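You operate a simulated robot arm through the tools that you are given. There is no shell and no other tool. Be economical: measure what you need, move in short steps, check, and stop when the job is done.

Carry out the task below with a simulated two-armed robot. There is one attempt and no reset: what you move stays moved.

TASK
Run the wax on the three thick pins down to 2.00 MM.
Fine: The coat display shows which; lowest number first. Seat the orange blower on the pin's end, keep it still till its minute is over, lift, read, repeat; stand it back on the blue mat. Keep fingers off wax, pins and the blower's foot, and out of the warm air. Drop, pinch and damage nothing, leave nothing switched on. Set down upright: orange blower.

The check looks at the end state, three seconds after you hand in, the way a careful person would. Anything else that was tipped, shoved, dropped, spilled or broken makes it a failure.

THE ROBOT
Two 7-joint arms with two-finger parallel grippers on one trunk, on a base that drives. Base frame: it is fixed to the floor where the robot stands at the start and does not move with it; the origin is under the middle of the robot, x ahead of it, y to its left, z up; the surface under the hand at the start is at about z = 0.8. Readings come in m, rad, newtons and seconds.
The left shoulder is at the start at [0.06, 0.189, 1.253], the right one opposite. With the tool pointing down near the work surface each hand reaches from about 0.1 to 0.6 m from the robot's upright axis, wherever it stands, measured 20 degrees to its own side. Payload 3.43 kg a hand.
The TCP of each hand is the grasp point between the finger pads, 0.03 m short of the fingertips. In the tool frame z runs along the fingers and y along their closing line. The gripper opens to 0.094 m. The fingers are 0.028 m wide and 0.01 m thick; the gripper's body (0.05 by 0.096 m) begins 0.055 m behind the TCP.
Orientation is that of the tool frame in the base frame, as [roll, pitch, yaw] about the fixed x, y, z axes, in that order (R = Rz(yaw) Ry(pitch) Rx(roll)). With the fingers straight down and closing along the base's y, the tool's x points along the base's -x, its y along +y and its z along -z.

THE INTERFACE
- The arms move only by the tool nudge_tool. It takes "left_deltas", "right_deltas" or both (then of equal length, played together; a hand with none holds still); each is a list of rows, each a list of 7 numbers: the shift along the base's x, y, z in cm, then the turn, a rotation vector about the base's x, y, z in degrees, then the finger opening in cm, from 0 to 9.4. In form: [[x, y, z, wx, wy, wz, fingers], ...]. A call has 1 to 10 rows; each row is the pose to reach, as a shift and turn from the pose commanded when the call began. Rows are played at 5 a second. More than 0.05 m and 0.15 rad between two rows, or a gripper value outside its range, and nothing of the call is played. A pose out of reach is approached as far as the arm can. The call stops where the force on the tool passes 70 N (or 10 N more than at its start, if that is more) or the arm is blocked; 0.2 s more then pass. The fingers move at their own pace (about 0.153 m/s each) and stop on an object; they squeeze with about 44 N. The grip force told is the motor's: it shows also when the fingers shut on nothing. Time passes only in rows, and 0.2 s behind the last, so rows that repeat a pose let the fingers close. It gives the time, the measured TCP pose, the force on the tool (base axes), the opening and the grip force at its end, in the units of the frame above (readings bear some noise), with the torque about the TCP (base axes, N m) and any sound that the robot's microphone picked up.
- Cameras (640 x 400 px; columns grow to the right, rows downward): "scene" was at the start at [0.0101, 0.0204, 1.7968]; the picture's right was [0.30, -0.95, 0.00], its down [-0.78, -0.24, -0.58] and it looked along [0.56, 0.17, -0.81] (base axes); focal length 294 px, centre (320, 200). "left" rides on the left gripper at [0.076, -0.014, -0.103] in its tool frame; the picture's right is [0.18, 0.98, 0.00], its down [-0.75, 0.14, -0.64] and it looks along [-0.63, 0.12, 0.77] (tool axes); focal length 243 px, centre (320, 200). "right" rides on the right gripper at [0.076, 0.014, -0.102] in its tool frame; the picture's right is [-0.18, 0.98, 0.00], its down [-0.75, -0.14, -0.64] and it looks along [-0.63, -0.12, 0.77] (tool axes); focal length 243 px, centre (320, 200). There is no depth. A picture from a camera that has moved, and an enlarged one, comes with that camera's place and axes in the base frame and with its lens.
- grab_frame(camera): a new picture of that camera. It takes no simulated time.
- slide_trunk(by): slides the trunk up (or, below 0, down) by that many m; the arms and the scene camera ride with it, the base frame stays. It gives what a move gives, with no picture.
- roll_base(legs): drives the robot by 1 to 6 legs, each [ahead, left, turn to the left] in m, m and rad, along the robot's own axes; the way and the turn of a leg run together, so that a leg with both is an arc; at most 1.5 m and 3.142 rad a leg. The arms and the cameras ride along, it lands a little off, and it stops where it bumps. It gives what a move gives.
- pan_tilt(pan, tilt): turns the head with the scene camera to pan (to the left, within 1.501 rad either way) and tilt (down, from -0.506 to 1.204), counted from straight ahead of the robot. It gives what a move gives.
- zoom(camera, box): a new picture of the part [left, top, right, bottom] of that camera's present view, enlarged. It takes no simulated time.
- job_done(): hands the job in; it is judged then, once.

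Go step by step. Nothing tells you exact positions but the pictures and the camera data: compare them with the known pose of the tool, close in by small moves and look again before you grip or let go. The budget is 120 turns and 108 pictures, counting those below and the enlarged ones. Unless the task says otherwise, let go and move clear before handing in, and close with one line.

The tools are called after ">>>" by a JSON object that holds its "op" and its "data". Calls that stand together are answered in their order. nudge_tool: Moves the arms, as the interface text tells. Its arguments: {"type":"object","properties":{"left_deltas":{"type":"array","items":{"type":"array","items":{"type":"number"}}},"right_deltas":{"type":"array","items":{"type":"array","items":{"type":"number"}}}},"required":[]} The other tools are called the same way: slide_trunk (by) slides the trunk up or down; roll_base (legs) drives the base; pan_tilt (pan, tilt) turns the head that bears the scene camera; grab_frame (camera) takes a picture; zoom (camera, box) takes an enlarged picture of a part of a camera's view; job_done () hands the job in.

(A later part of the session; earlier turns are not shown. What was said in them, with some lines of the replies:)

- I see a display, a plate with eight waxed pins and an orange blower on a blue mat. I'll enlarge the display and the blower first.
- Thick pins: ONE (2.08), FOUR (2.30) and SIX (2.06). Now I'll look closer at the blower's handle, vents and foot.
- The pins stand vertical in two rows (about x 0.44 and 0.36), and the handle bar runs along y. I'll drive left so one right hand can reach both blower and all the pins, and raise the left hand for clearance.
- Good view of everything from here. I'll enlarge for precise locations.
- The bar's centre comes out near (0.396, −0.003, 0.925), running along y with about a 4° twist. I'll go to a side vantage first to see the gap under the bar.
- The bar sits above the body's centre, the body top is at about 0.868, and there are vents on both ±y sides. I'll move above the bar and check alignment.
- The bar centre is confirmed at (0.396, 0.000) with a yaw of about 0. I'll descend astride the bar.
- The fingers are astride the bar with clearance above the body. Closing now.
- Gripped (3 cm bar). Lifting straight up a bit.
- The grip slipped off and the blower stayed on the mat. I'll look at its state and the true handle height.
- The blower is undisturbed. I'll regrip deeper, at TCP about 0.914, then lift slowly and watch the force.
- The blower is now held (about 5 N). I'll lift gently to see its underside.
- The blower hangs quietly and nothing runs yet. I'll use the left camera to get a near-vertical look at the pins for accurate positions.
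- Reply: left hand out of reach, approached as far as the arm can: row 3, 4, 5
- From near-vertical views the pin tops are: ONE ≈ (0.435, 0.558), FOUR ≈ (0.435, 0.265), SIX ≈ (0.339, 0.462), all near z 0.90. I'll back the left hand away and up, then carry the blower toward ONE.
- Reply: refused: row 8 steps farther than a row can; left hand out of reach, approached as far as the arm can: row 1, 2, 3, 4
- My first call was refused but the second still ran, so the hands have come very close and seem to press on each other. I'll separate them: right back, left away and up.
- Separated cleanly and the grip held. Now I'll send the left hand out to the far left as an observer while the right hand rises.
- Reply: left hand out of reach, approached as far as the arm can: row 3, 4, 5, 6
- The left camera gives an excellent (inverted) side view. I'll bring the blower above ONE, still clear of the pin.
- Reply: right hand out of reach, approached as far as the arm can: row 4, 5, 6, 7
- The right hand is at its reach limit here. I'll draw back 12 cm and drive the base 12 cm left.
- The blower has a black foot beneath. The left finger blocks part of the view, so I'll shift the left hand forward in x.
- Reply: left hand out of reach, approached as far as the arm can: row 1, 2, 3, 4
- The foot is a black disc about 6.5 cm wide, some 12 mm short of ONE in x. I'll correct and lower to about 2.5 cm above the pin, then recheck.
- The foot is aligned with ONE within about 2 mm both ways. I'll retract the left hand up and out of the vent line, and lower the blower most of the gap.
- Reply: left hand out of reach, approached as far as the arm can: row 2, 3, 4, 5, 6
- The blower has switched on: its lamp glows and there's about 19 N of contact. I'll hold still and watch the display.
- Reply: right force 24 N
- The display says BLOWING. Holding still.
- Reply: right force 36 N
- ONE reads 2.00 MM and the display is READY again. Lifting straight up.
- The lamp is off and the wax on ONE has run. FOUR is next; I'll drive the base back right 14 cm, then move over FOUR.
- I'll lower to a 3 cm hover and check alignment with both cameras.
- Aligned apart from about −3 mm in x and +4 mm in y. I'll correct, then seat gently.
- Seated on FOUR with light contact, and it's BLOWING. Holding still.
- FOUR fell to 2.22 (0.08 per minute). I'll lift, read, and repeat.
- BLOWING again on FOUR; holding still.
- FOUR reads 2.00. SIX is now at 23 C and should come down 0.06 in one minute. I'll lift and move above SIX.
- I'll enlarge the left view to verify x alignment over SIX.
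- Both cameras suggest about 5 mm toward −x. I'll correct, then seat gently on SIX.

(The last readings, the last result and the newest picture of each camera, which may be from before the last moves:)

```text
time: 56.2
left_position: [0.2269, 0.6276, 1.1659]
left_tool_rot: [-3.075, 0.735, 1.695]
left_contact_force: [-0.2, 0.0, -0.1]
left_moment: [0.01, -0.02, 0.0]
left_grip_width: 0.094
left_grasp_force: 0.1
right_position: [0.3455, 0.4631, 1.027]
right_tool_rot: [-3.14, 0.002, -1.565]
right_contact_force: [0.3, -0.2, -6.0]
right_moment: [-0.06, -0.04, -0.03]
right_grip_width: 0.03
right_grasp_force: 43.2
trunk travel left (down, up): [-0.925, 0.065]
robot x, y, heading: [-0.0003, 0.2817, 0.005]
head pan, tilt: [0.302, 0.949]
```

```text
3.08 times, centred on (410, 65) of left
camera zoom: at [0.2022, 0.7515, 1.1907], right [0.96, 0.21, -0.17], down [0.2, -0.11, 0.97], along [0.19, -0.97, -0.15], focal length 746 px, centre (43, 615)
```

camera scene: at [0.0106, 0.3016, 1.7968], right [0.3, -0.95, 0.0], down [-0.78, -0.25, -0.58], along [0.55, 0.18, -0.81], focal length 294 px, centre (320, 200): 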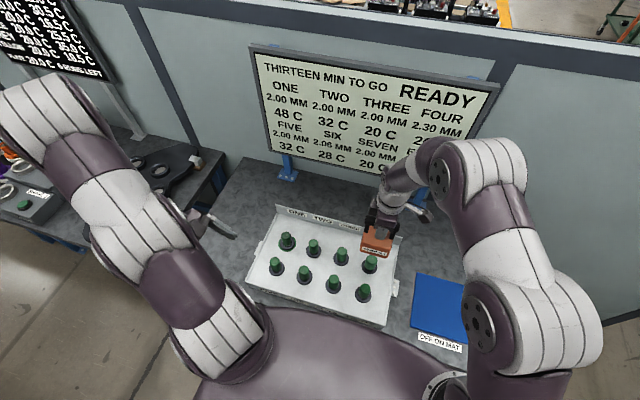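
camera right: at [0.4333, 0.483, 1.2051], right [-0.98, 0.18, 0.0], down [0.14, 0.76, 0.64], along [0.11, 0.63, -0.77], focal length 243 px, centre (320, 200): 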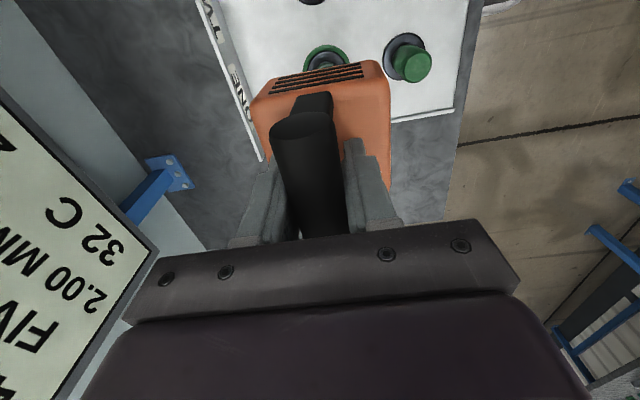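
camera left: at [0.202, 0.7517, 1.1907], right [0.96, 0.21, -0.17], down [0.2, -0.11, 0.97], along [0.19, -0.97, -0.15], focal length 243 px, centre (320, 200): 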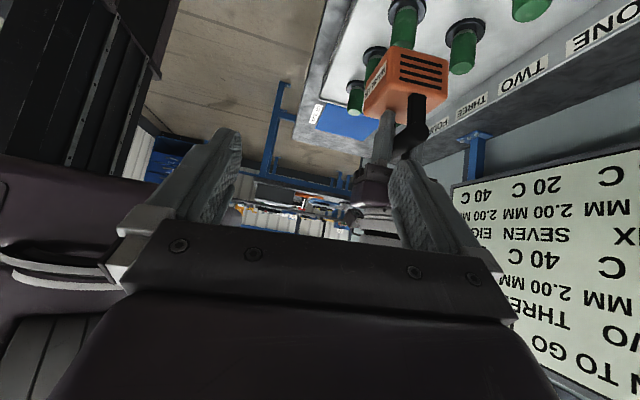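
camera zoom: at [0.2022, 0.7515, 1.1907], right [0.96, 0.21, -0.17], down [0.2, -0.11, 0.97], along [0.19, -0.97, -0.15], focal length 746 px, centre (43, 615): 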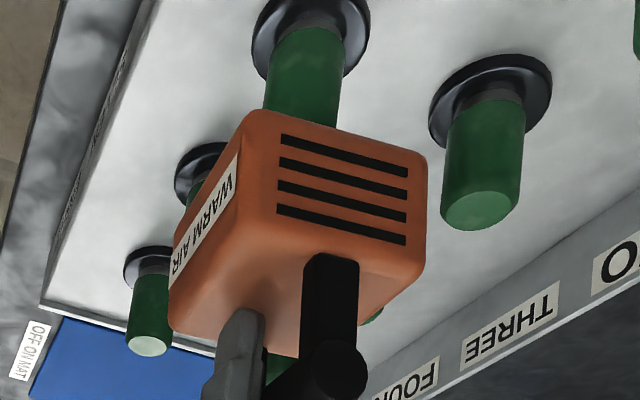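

Lateral (y) placement looks slightly uncertain in the scene view, so I'll check for slip in the grip with the wrist camera.

>>> {"op": "grab_frame", "data": {"camera": "right"}}

>>> {"op": "zoom", "data": {"camera": "scene", "box": [270, 235, 330, 295]}}

```text
38 pictures are left
camera right: at [0.3315, 0.3866, 1.1293], right [-0.98, 0.18, 0.0], down [0.14, 0.75, 0.64], along [0.11, 0.63, -0.77], focal length 243 px, centre (320, 200)
```

right: 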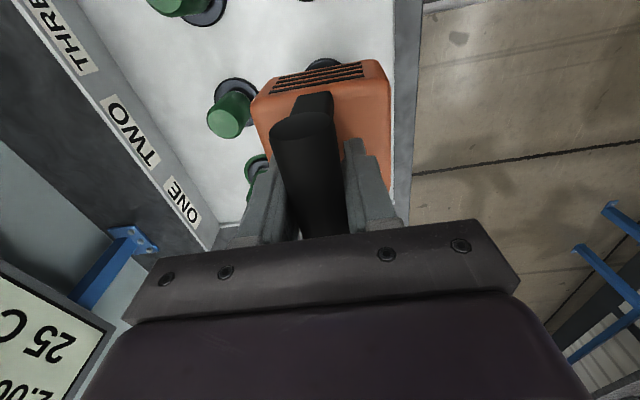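

```text
6.67 times, centred on (300, 265) of scene
camera zoom: at [0.0108, 0.3029, 1.7968], right [0.3, -0.95, 0.0], down [-0.78, -0.25, -0.58], along [0.55, 0.18, -0.81], focal length 1957 px, centre (453, -233)
```

zoom: 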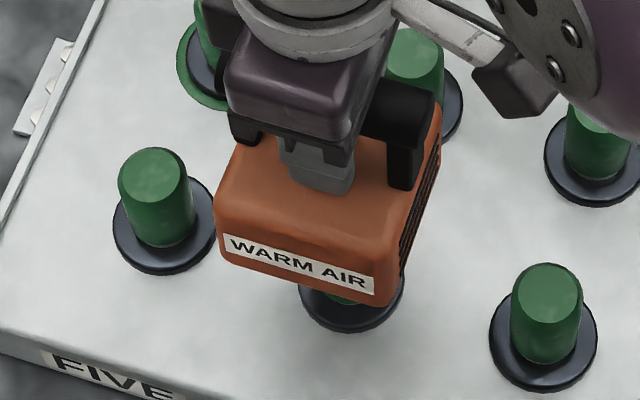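

No slip, and projecting the foot centre lands on the pin within about 2 mm. Seating now.

>>> {"op": "nudge_tool", "data": {"right_deltas": [[0, 0, -0.4, 0, 0, 0, 0], [0, 0, -0.8, 0, 0, 0, 0], [0, 0, -1.1, 0, 0, 0, 0], [0, 0, -1.25, 0, 0, 0, 0]]}}

>>> {"op": "zoom", "data": {"camera": "scene", "box": [240, 40, 510, 310]}}

```text
time: 57.2
left_position: [0.2258, 0.6251, 1.1681]
left_tool_rot: [-3.078, 0.734, 1.693]
left_contact_force: [-1.3, -0.1, -0.4]
left_moment: [-0.03, 0.0, -0.03]
left_grip_width: 0.0941
left_grasp_force: 0.0
right_position: [0.3451, 0.4643, 1.0157]
right_tool_rot: [-3.14, 0.003, -1.567]
right_contact_force: [-0.4, -2.9, 10.1]
right_moment: [-0.21, -0.18, -0.02]
right_grip_width: 0.0298
right_grasp_force: 44.2
trunk travel left (down, up): [-0.925, 0.065]
robot x, y, heading: [0.0016, 0.2838, 0.005]
head pan, tilt: [0.302, 0.949]
```

```text
1.48 times, centred on (375, 175) of scene
camera zoom: at [0.0089, 0.3015, 1.7971], right [0.3, -0.95, 0.0], down [-0.78, -0.25, -0.58], along [0.55, 0.18, -0.81], focal length 435 px, centre (238, 237)
```

zoom: 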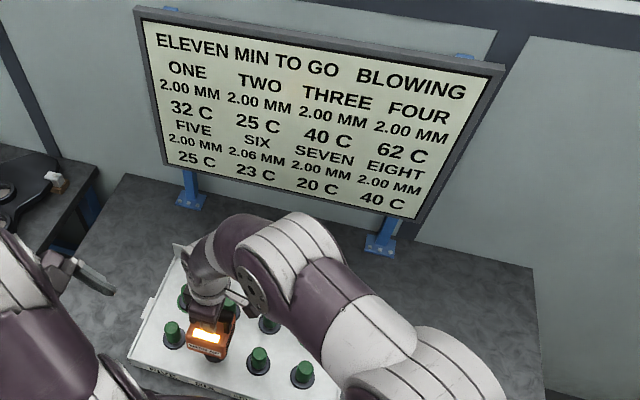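

SIX is BLOWING. Holding still.

>>> {"op": "nudge_tool", "data": {"right_deltas": [[0, 0, 0, 0, 0, 0, 0], [0, 0, 0, 0, 0, 0, 0], [0, 0, 0, 0, 0, 0, 0], [0, 0, 0, 0, 0, 0, 0], [0, 0, 0, 0, 0, 0, 0], [0, 0, 0, 0, 0, 0, 0], [0, 0, 0, 0, 0, 0, 0], [0, 0, 0, 0, 0, 0, 0], [0, 0, 0, 0, 0, 0, 0], [0, 0, 0, 0, 0, 0, 0]]}}

>>> {"op": "zoom", "data": {"camera": "scene", "box": [240, 40, 510, 310]}}

```text
time: 59.4
left_position: [0.2252, 0.6268, 1.168]
left_tool_rot: [-3.08, 0.736, 1.692]
left_contact_force: [-0.2, -0.8, -0.4]
left_moment: [0.0, -0.02, 0.03]
left_grip_width: 0.0939
left_grasp_force: 0.0
right_position: [0.3435, 0.4637, 1.0156]
right_tool_rot: [-3.141, 0.002, -1.565]
right_contact_force: [0.1, 3.7, 28.8]
right_moment: [0.4, -0.47, 0.02]
right_grip_width: 0.0298
right_grasp_force: 44.1
trunk travel left (down, up): [-0.925, 0.065]
robot x, y, heading: [0.0013, 0.2787, 0.01]
head pan, tilt: [0.302, 0.949]
```

```text
1.48 times, centred on (375, 175) of scene
camera zoom: at [0.0069, 0.3019, 1.797], right [0.3, -0.95, 0.0], down [-0.77, -0.25, -0.58], along [0.56, 0.18, -0.81], focal length 435 px, centre (238, 237)
```

zoom: 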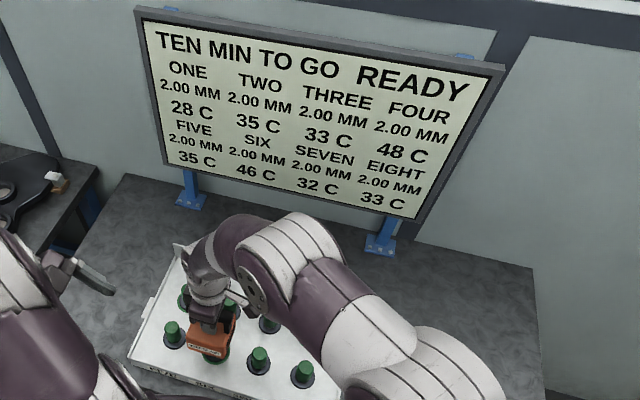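

All eight pins read 2.00. I'll lift and carry the blower back to the mat.

>>> {"op": "nudge_tool", "data": {"right_deltas": [[0, 0, 0.5, 0, 0, 0, 0], [0, 0, 1.5, 0, 0, 0, 0], [0, 0, 3, 0, 0, 0, 0], [0, 0, 5, 0, 0, 0, 0], [0, 0, 7, 0, 0, 0, 0], [0, 0, 9, 0, 0, 0, 0], [0, 0, 10, 0, 0, 0, 0]]}}

>>> {"op": "nudge_tool", "data": {"right_deltas": [[0.5, -3, 0, 0, 0, 0, 0], [1, -6, 0, 0, 0, 0, 0], [1.5, -9, 0, 0, 0, 0, 0], [2, -12, 0, 0, 0, 0, 0], [2.5, -15, 0, 0, 0, 0, 0], [3, -18, 0, 0, 0, 0, 0], [3.5, -21, 0, 0, 0, 0, 0], [4, -24, 0, 0, 0, 0, 0], [4.5, -27, 0, 0, 0, 0, 0], [5, -29, 0, 0, 0, 0, 0]]}}

>>> {"op": "nudge_tool", "data": {"right_deltas": [[0, -3, 0, 0, 0, 0, 0], [0, -6, 0, 0, 0, 0, 0], [0, -9, 0, 0, 0, 0, 0], [0, -12, 0, 0, 0, 0, 0], [0, -15, 0, 0, 0, 0, 0], [0, -17, 0, 0, 0, 0, 0]]}}

>>> {"op": "grab_frame", "data": {"camera": "scene"}}

```text
time: 61.0
left_position: [0.2263, 0.6282, 1.1661]
left_tool_rot: [-3.076, 0.734, 1.697]
left_contact_force: [0.6, -0.2, -0.1]
left_moment: [-0.04, -0.04, -0.01]
left_grip_width: 0.0941
left_grasp_force: 0.1
right_position: [0.3447, 0.4626, 1.1143]
right_tool_rot: [3.14, -0.002, -1.566]
right_contact_force: [0.0, 0.9, -5.6]
right_moment: [-0.03, 0.0, -0.02]
right_grip_width: 0.0298
right_grasp_force: 44.2
trunk travel left (down, up): [-0.925, 0.065]
robot x, y, heading: [0.0008, 0.2829, 0.007]
head pan, tilt: [0.302, 0.949]
```

```text
time: 63.2
left_position: [0.2263, 0.6263, 1.1667]
left_tool_rot: [-3.073, 0.734, 1.695]
left_contact_force: [0.2, 0.0, 0.4]
left_moment: [0.0, -0.01, -0.02]
left_grip_width: 0.0939
left_grasp_force: 0.1
right_position: [0.3958, 0.1701, 1.113]
right_tool_rot: [-3.142, 0.0, -1.565]
right_contact_force: [1.2, 0.6, -5.5]
right_moment: [-0.04, -0.02, -0.01]
right_grip_width: 0.0302
right_grasp_force: 43.6
trunk travel left (down, up): [-0.925, 0.065]
robot x, y, heading: [0.0001, 0.2791, 0.005]
head pan, tilt: [0.302, 0.949]
```

```text
time: 64.6
left_position: [0.2277, 0.6259, 1.1675]
left_tool_rot: [-3.074, 0.734, 1.695]
left_contact_force: [0.5, 0.3, 0.1]
left_moment: [0.01, 0.02, 0.01]
left_grip_width: 0.094
left_grasp_force: 0.0
right_position: [0.3952, 0.0023, 1.1155]
right_tool_rot: [-3.141, 0.0, -1.564]
right_contact_force: [1.0, 0.9, -4.9]
right_moment: [-0.04, -0.01, 0.01]
right_grip_width: 0.0298
right_grasp_force: 44.0
trunk travel left (down, up): [-0.925, 0.065]
robot x, y, heading: [-0.0016, 0.2806, 0.008]
head pan, tilt: [0.302, 0.949]
```

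```text
34 pictures are left
camera scene: at [0.0105, 0.3014, 1.7968], right [0.3, -0.95, 0.0], down [-0.78, -0.25, -0.58], along [0.55, 0.18, -0.81], focal length 294 px, centre (320, 200)
```

scene: 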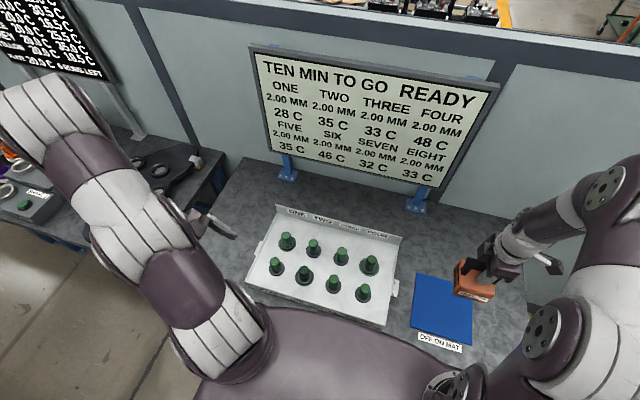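

Over the mat at the original x and y. I'll lower slowly to the original height (TCP about 0.915).

>>> {"op": "nudge_tool", "data": {"right_deltas": [[0, 0, -2, 0, 0, 0, 0], [0, 0, -5, 0, 0, 0, 0], [0, 0, -8, 0, 0, 0, 0], [0, 0, -11, 0, 0, 0, 0], [0, 0, -14, 0, 0, 0, 0], [0, 0, -16.5, 0, 0, 0, 0], [0, 0, -18, 0, 0, 0, 0], [0, 0, -19, 0, 0, 0, 0], [0, 0, -19.6, 0, 0, 0, 0], [0, 0, -19.9, 0, 0, 0, 0]]}}

>>> {"op": "zoom", "data": {"camera": "scene", "box": [380, 240, 520, 360]}}

```text
time: 66.8
left_position: [0.2264, 0.627, 1.1666]
left_tool_rot: [-3.076, 0.737, 1.694]
left_contact_force: [-0.4, 0.3, 0.2]
left_moment: [0.01, 0.01, 0.0]
left_grip_width: 0.0943
left_grasp_force: 0.0
right_position: [0.3947, 0.0022, 0.9159]
right_tool_rot: [-3.141, 0.0, -1.566]
right_contact_force: [-0.5, 0.2, -6.1]
right_moment: [-0.02, -0.03, 0.01]
right_grip_width: 0.03
right_grasp_force: 43.7
trunk travel left (down, up): [-0.925, 0.065]
robot x, y, heading: [-0.0026, 0.2832, 0.009]
head pan, tilt: [0.302, 0.949]
```

```text
3.33 times, centred on (450, 300) of scene
camera zoom: at [0.0107, 0.3019, 1.7968], right [0.3, -0.95, 0.0], down [-0.78, -0.25, -0.58], along [0.55, 0.18, -0.81], focal length 978 px, centre (-113, -133)
```

zoom: 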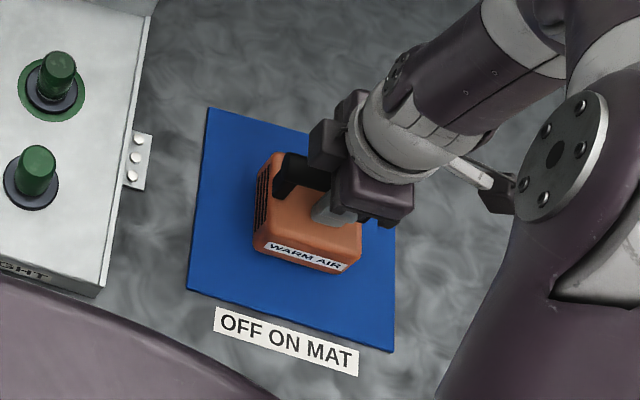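

Still hanging by a hair (−6 N). I'll inch down until the mat takes the weight.

>>> {"op": "nudge_tool", "data": {"right_deltas": [[0, 0, -0.1, 0, 0, 0, 0], [0, 0, -0.2, 0, 0, 0, 0], [0, 0, -0.2, 0, 0, 0, 0]]}}

```text
time: 67.6
left_position: [0.2247, 0.6274, 1.1667]
left_tool_rot: [-3.077, 0.735, 1.692]
left_contact_force: [-0.3, -0.2, 0.3]
left_moment: [-0.02, 0.0, 0.02]
left_grip_width: 0.0939
left_grasp_force: 0.1
right_position: [0.3957, 0.0029, 0.9151]
right_tool_rot: [-3.139, -0.001, -1.567]
right_contact_force: [0.7, -0.3, 15.3]
right_moment: [-0.07, -0.39, -0.04]
right_grip_width: 0.0299
right_grasp_force: 44.2
trunk travel left (down, up): [-0.925, 0.065]
robot x, y, heading: [0.0008, 0.2805, 0.006]
head pan, tilt: [0.302, 0.949]
```

Seated on the mat. I'll ease the pressure, open, and rise straight up.

>>> {"op": "nudge_tool", "data": {"right_deltas": [[0, 0, 0.15, 0, 0, 0, 0], [0, 0, 0.15, 0, 0, 0, 3.2], [0, 0, 0.15, 0, 0, 0, 5], [0, 0, 0.15, 0, 0, 0, 8], [0, 0, 0.15, 0, 0, 0, 8], [0, 0, 0.15, 0, 0, 0, 8]]}}

>>> {"op": "zoom", "data": {"camera": "right", "box": [180, 0, 460, 250]}}

```text
time: 69.0
left_position: [0.2259, 0.6266, 1.1676]
left_tool_rot: [-3.077, 0.735, 1.697]
left_contact_force: [0.5, -0.1, 0.1]
left_moment: [0.01, -0.01, 0.0]
left_grip_width: 0.0939
left_grasp_force: 0.1
right_position: [0.3952, 0.0021, 0.9146]
right_tool_rot: [3.141, 0.0, -1.565]
right_contact_force: [-0.1, 0.4, 0.4]
right_moment: [0.0, -0.02, 0.01]
right_grip_width: 0.0799
right_grasp_force: 0.1
trunk travel left (down, up): [-0.925, 0.065]
robot x, y, heading: [0.0003, 0.2838, 0.002]
head pan, tilt: [0.302, 0.949]
```

```text
1.60 times, centred on (320, 125) of right
camera zoom: at [0.3802, -0.0744, 1.0171], right [-0.98, 0.18, 0.0], down [0.14, 0.75, 0.64], along [0.11, 0.63, -0.77], focal length 388 px, centre (320, 320)
```

zoom: 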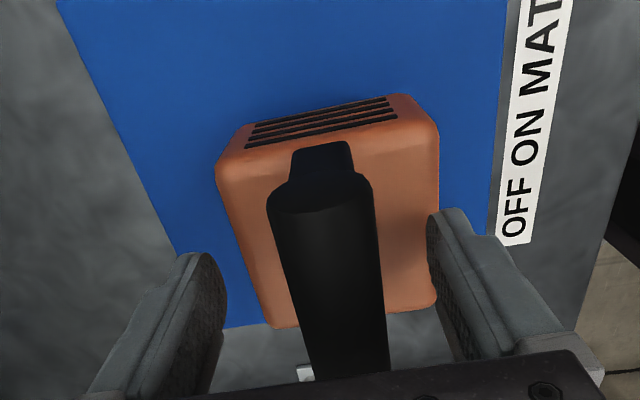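

>>> {"op": "nudge_tool", "data": {"right_deltas": [[0, 0, 2, 0, 0, 0, 8], [0, 0, 5, 0, 0, 0, 8], [0, 0, 9, 0, 0, 0, 8], [0, 0, 13, 0, 0, 0, 8], [0, 0, 17, 0, 0, 0, 8], [0, -3, 20, 0, 0, 0, 8], [0, -6, 22, 0, 0, 0, 8]]}}

>>> {"op": "grab_frame", "data": {"camera": "scene"}}

>>> {"op": "zoom", "data": {"camera": "scene", "box": [230, 190, 490, 360]}}

```text
time: 70.6
left_position: [0.2258, 0.6249, 1.1675]
left_tool_rot: [-3.079, 0.733, 1.696]
left_contact_force: [-0.5, -0.6, -0.2]
left_moment: [0.0, 0.0, 0.0]
left_grip_width: 0.0939
left_grasp_force: 0.0
right_position: [0.3944, -0.0588, 1.1356]
right_tool_rot: [3.141, 0.001, -1.566]
right_contact_force: [0.6, -0.5, -0.5]
right_moment: [0.0, 0.03, 0.01]
right_grip_width: 0.0802
right_grasp_force: 0.1
trunk travel left (down, up): [-0.925, 0.065]
robot x, y, heading: [-0.0001, 0.2842, 0.002]
head pan, tilt: [0.302, 0.949]
```

```text
31 pictures are left
camera scene: at [0.0096, 0.3008, 1.7968], right [0.3, -0.95, 0.0], down [-0.78, -0.25, -0.58], along [0.55, 0.18, -0.81], focal length 294 px, centre (320, 200)
```

scene: 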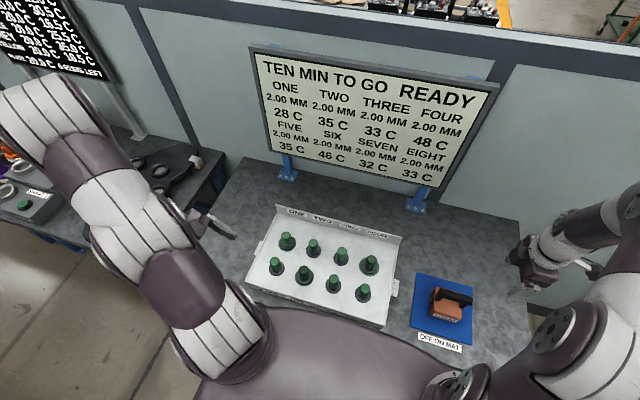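

```text
2.35 times, centred on (360, 275) of scene
camera zoom: at [0.0096, 0.3008, 1.7968], right [0.3, -0.95, 0.0], down [-0.78, -0.25, -0.58], along [0.55, 0.18, -0.81], focal length 691 px, centre (226, 24)
```

zoom: 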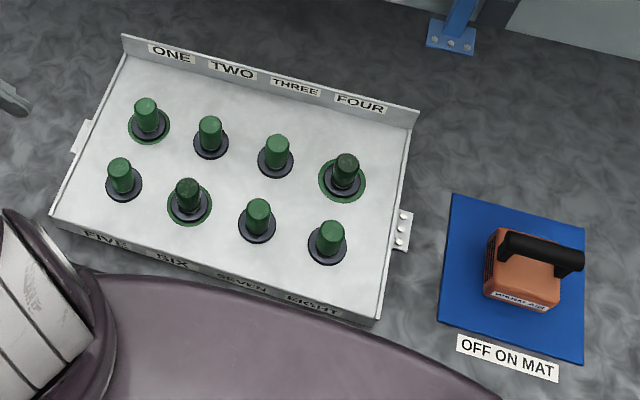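

Every coat reads 2.00 MM. The blower stands upright and off on the blue mat, and both hands are clear, so I'm handing in.

>>> {"op": "job_done", "data": {}}

```text
The job is handed in.
```

ONE, FOUR and SIX are all down to 2.00 MM, with one minute each on ONE and SIX and two on FOUR. The other five pins still read 2.00 MM, and the blower is back upright and switched off on the blue mat. Early on, the first grip slipped off the handle without moving the blower, and the two arms briefly pressed against each other while carrying it; I saw no damage from either.
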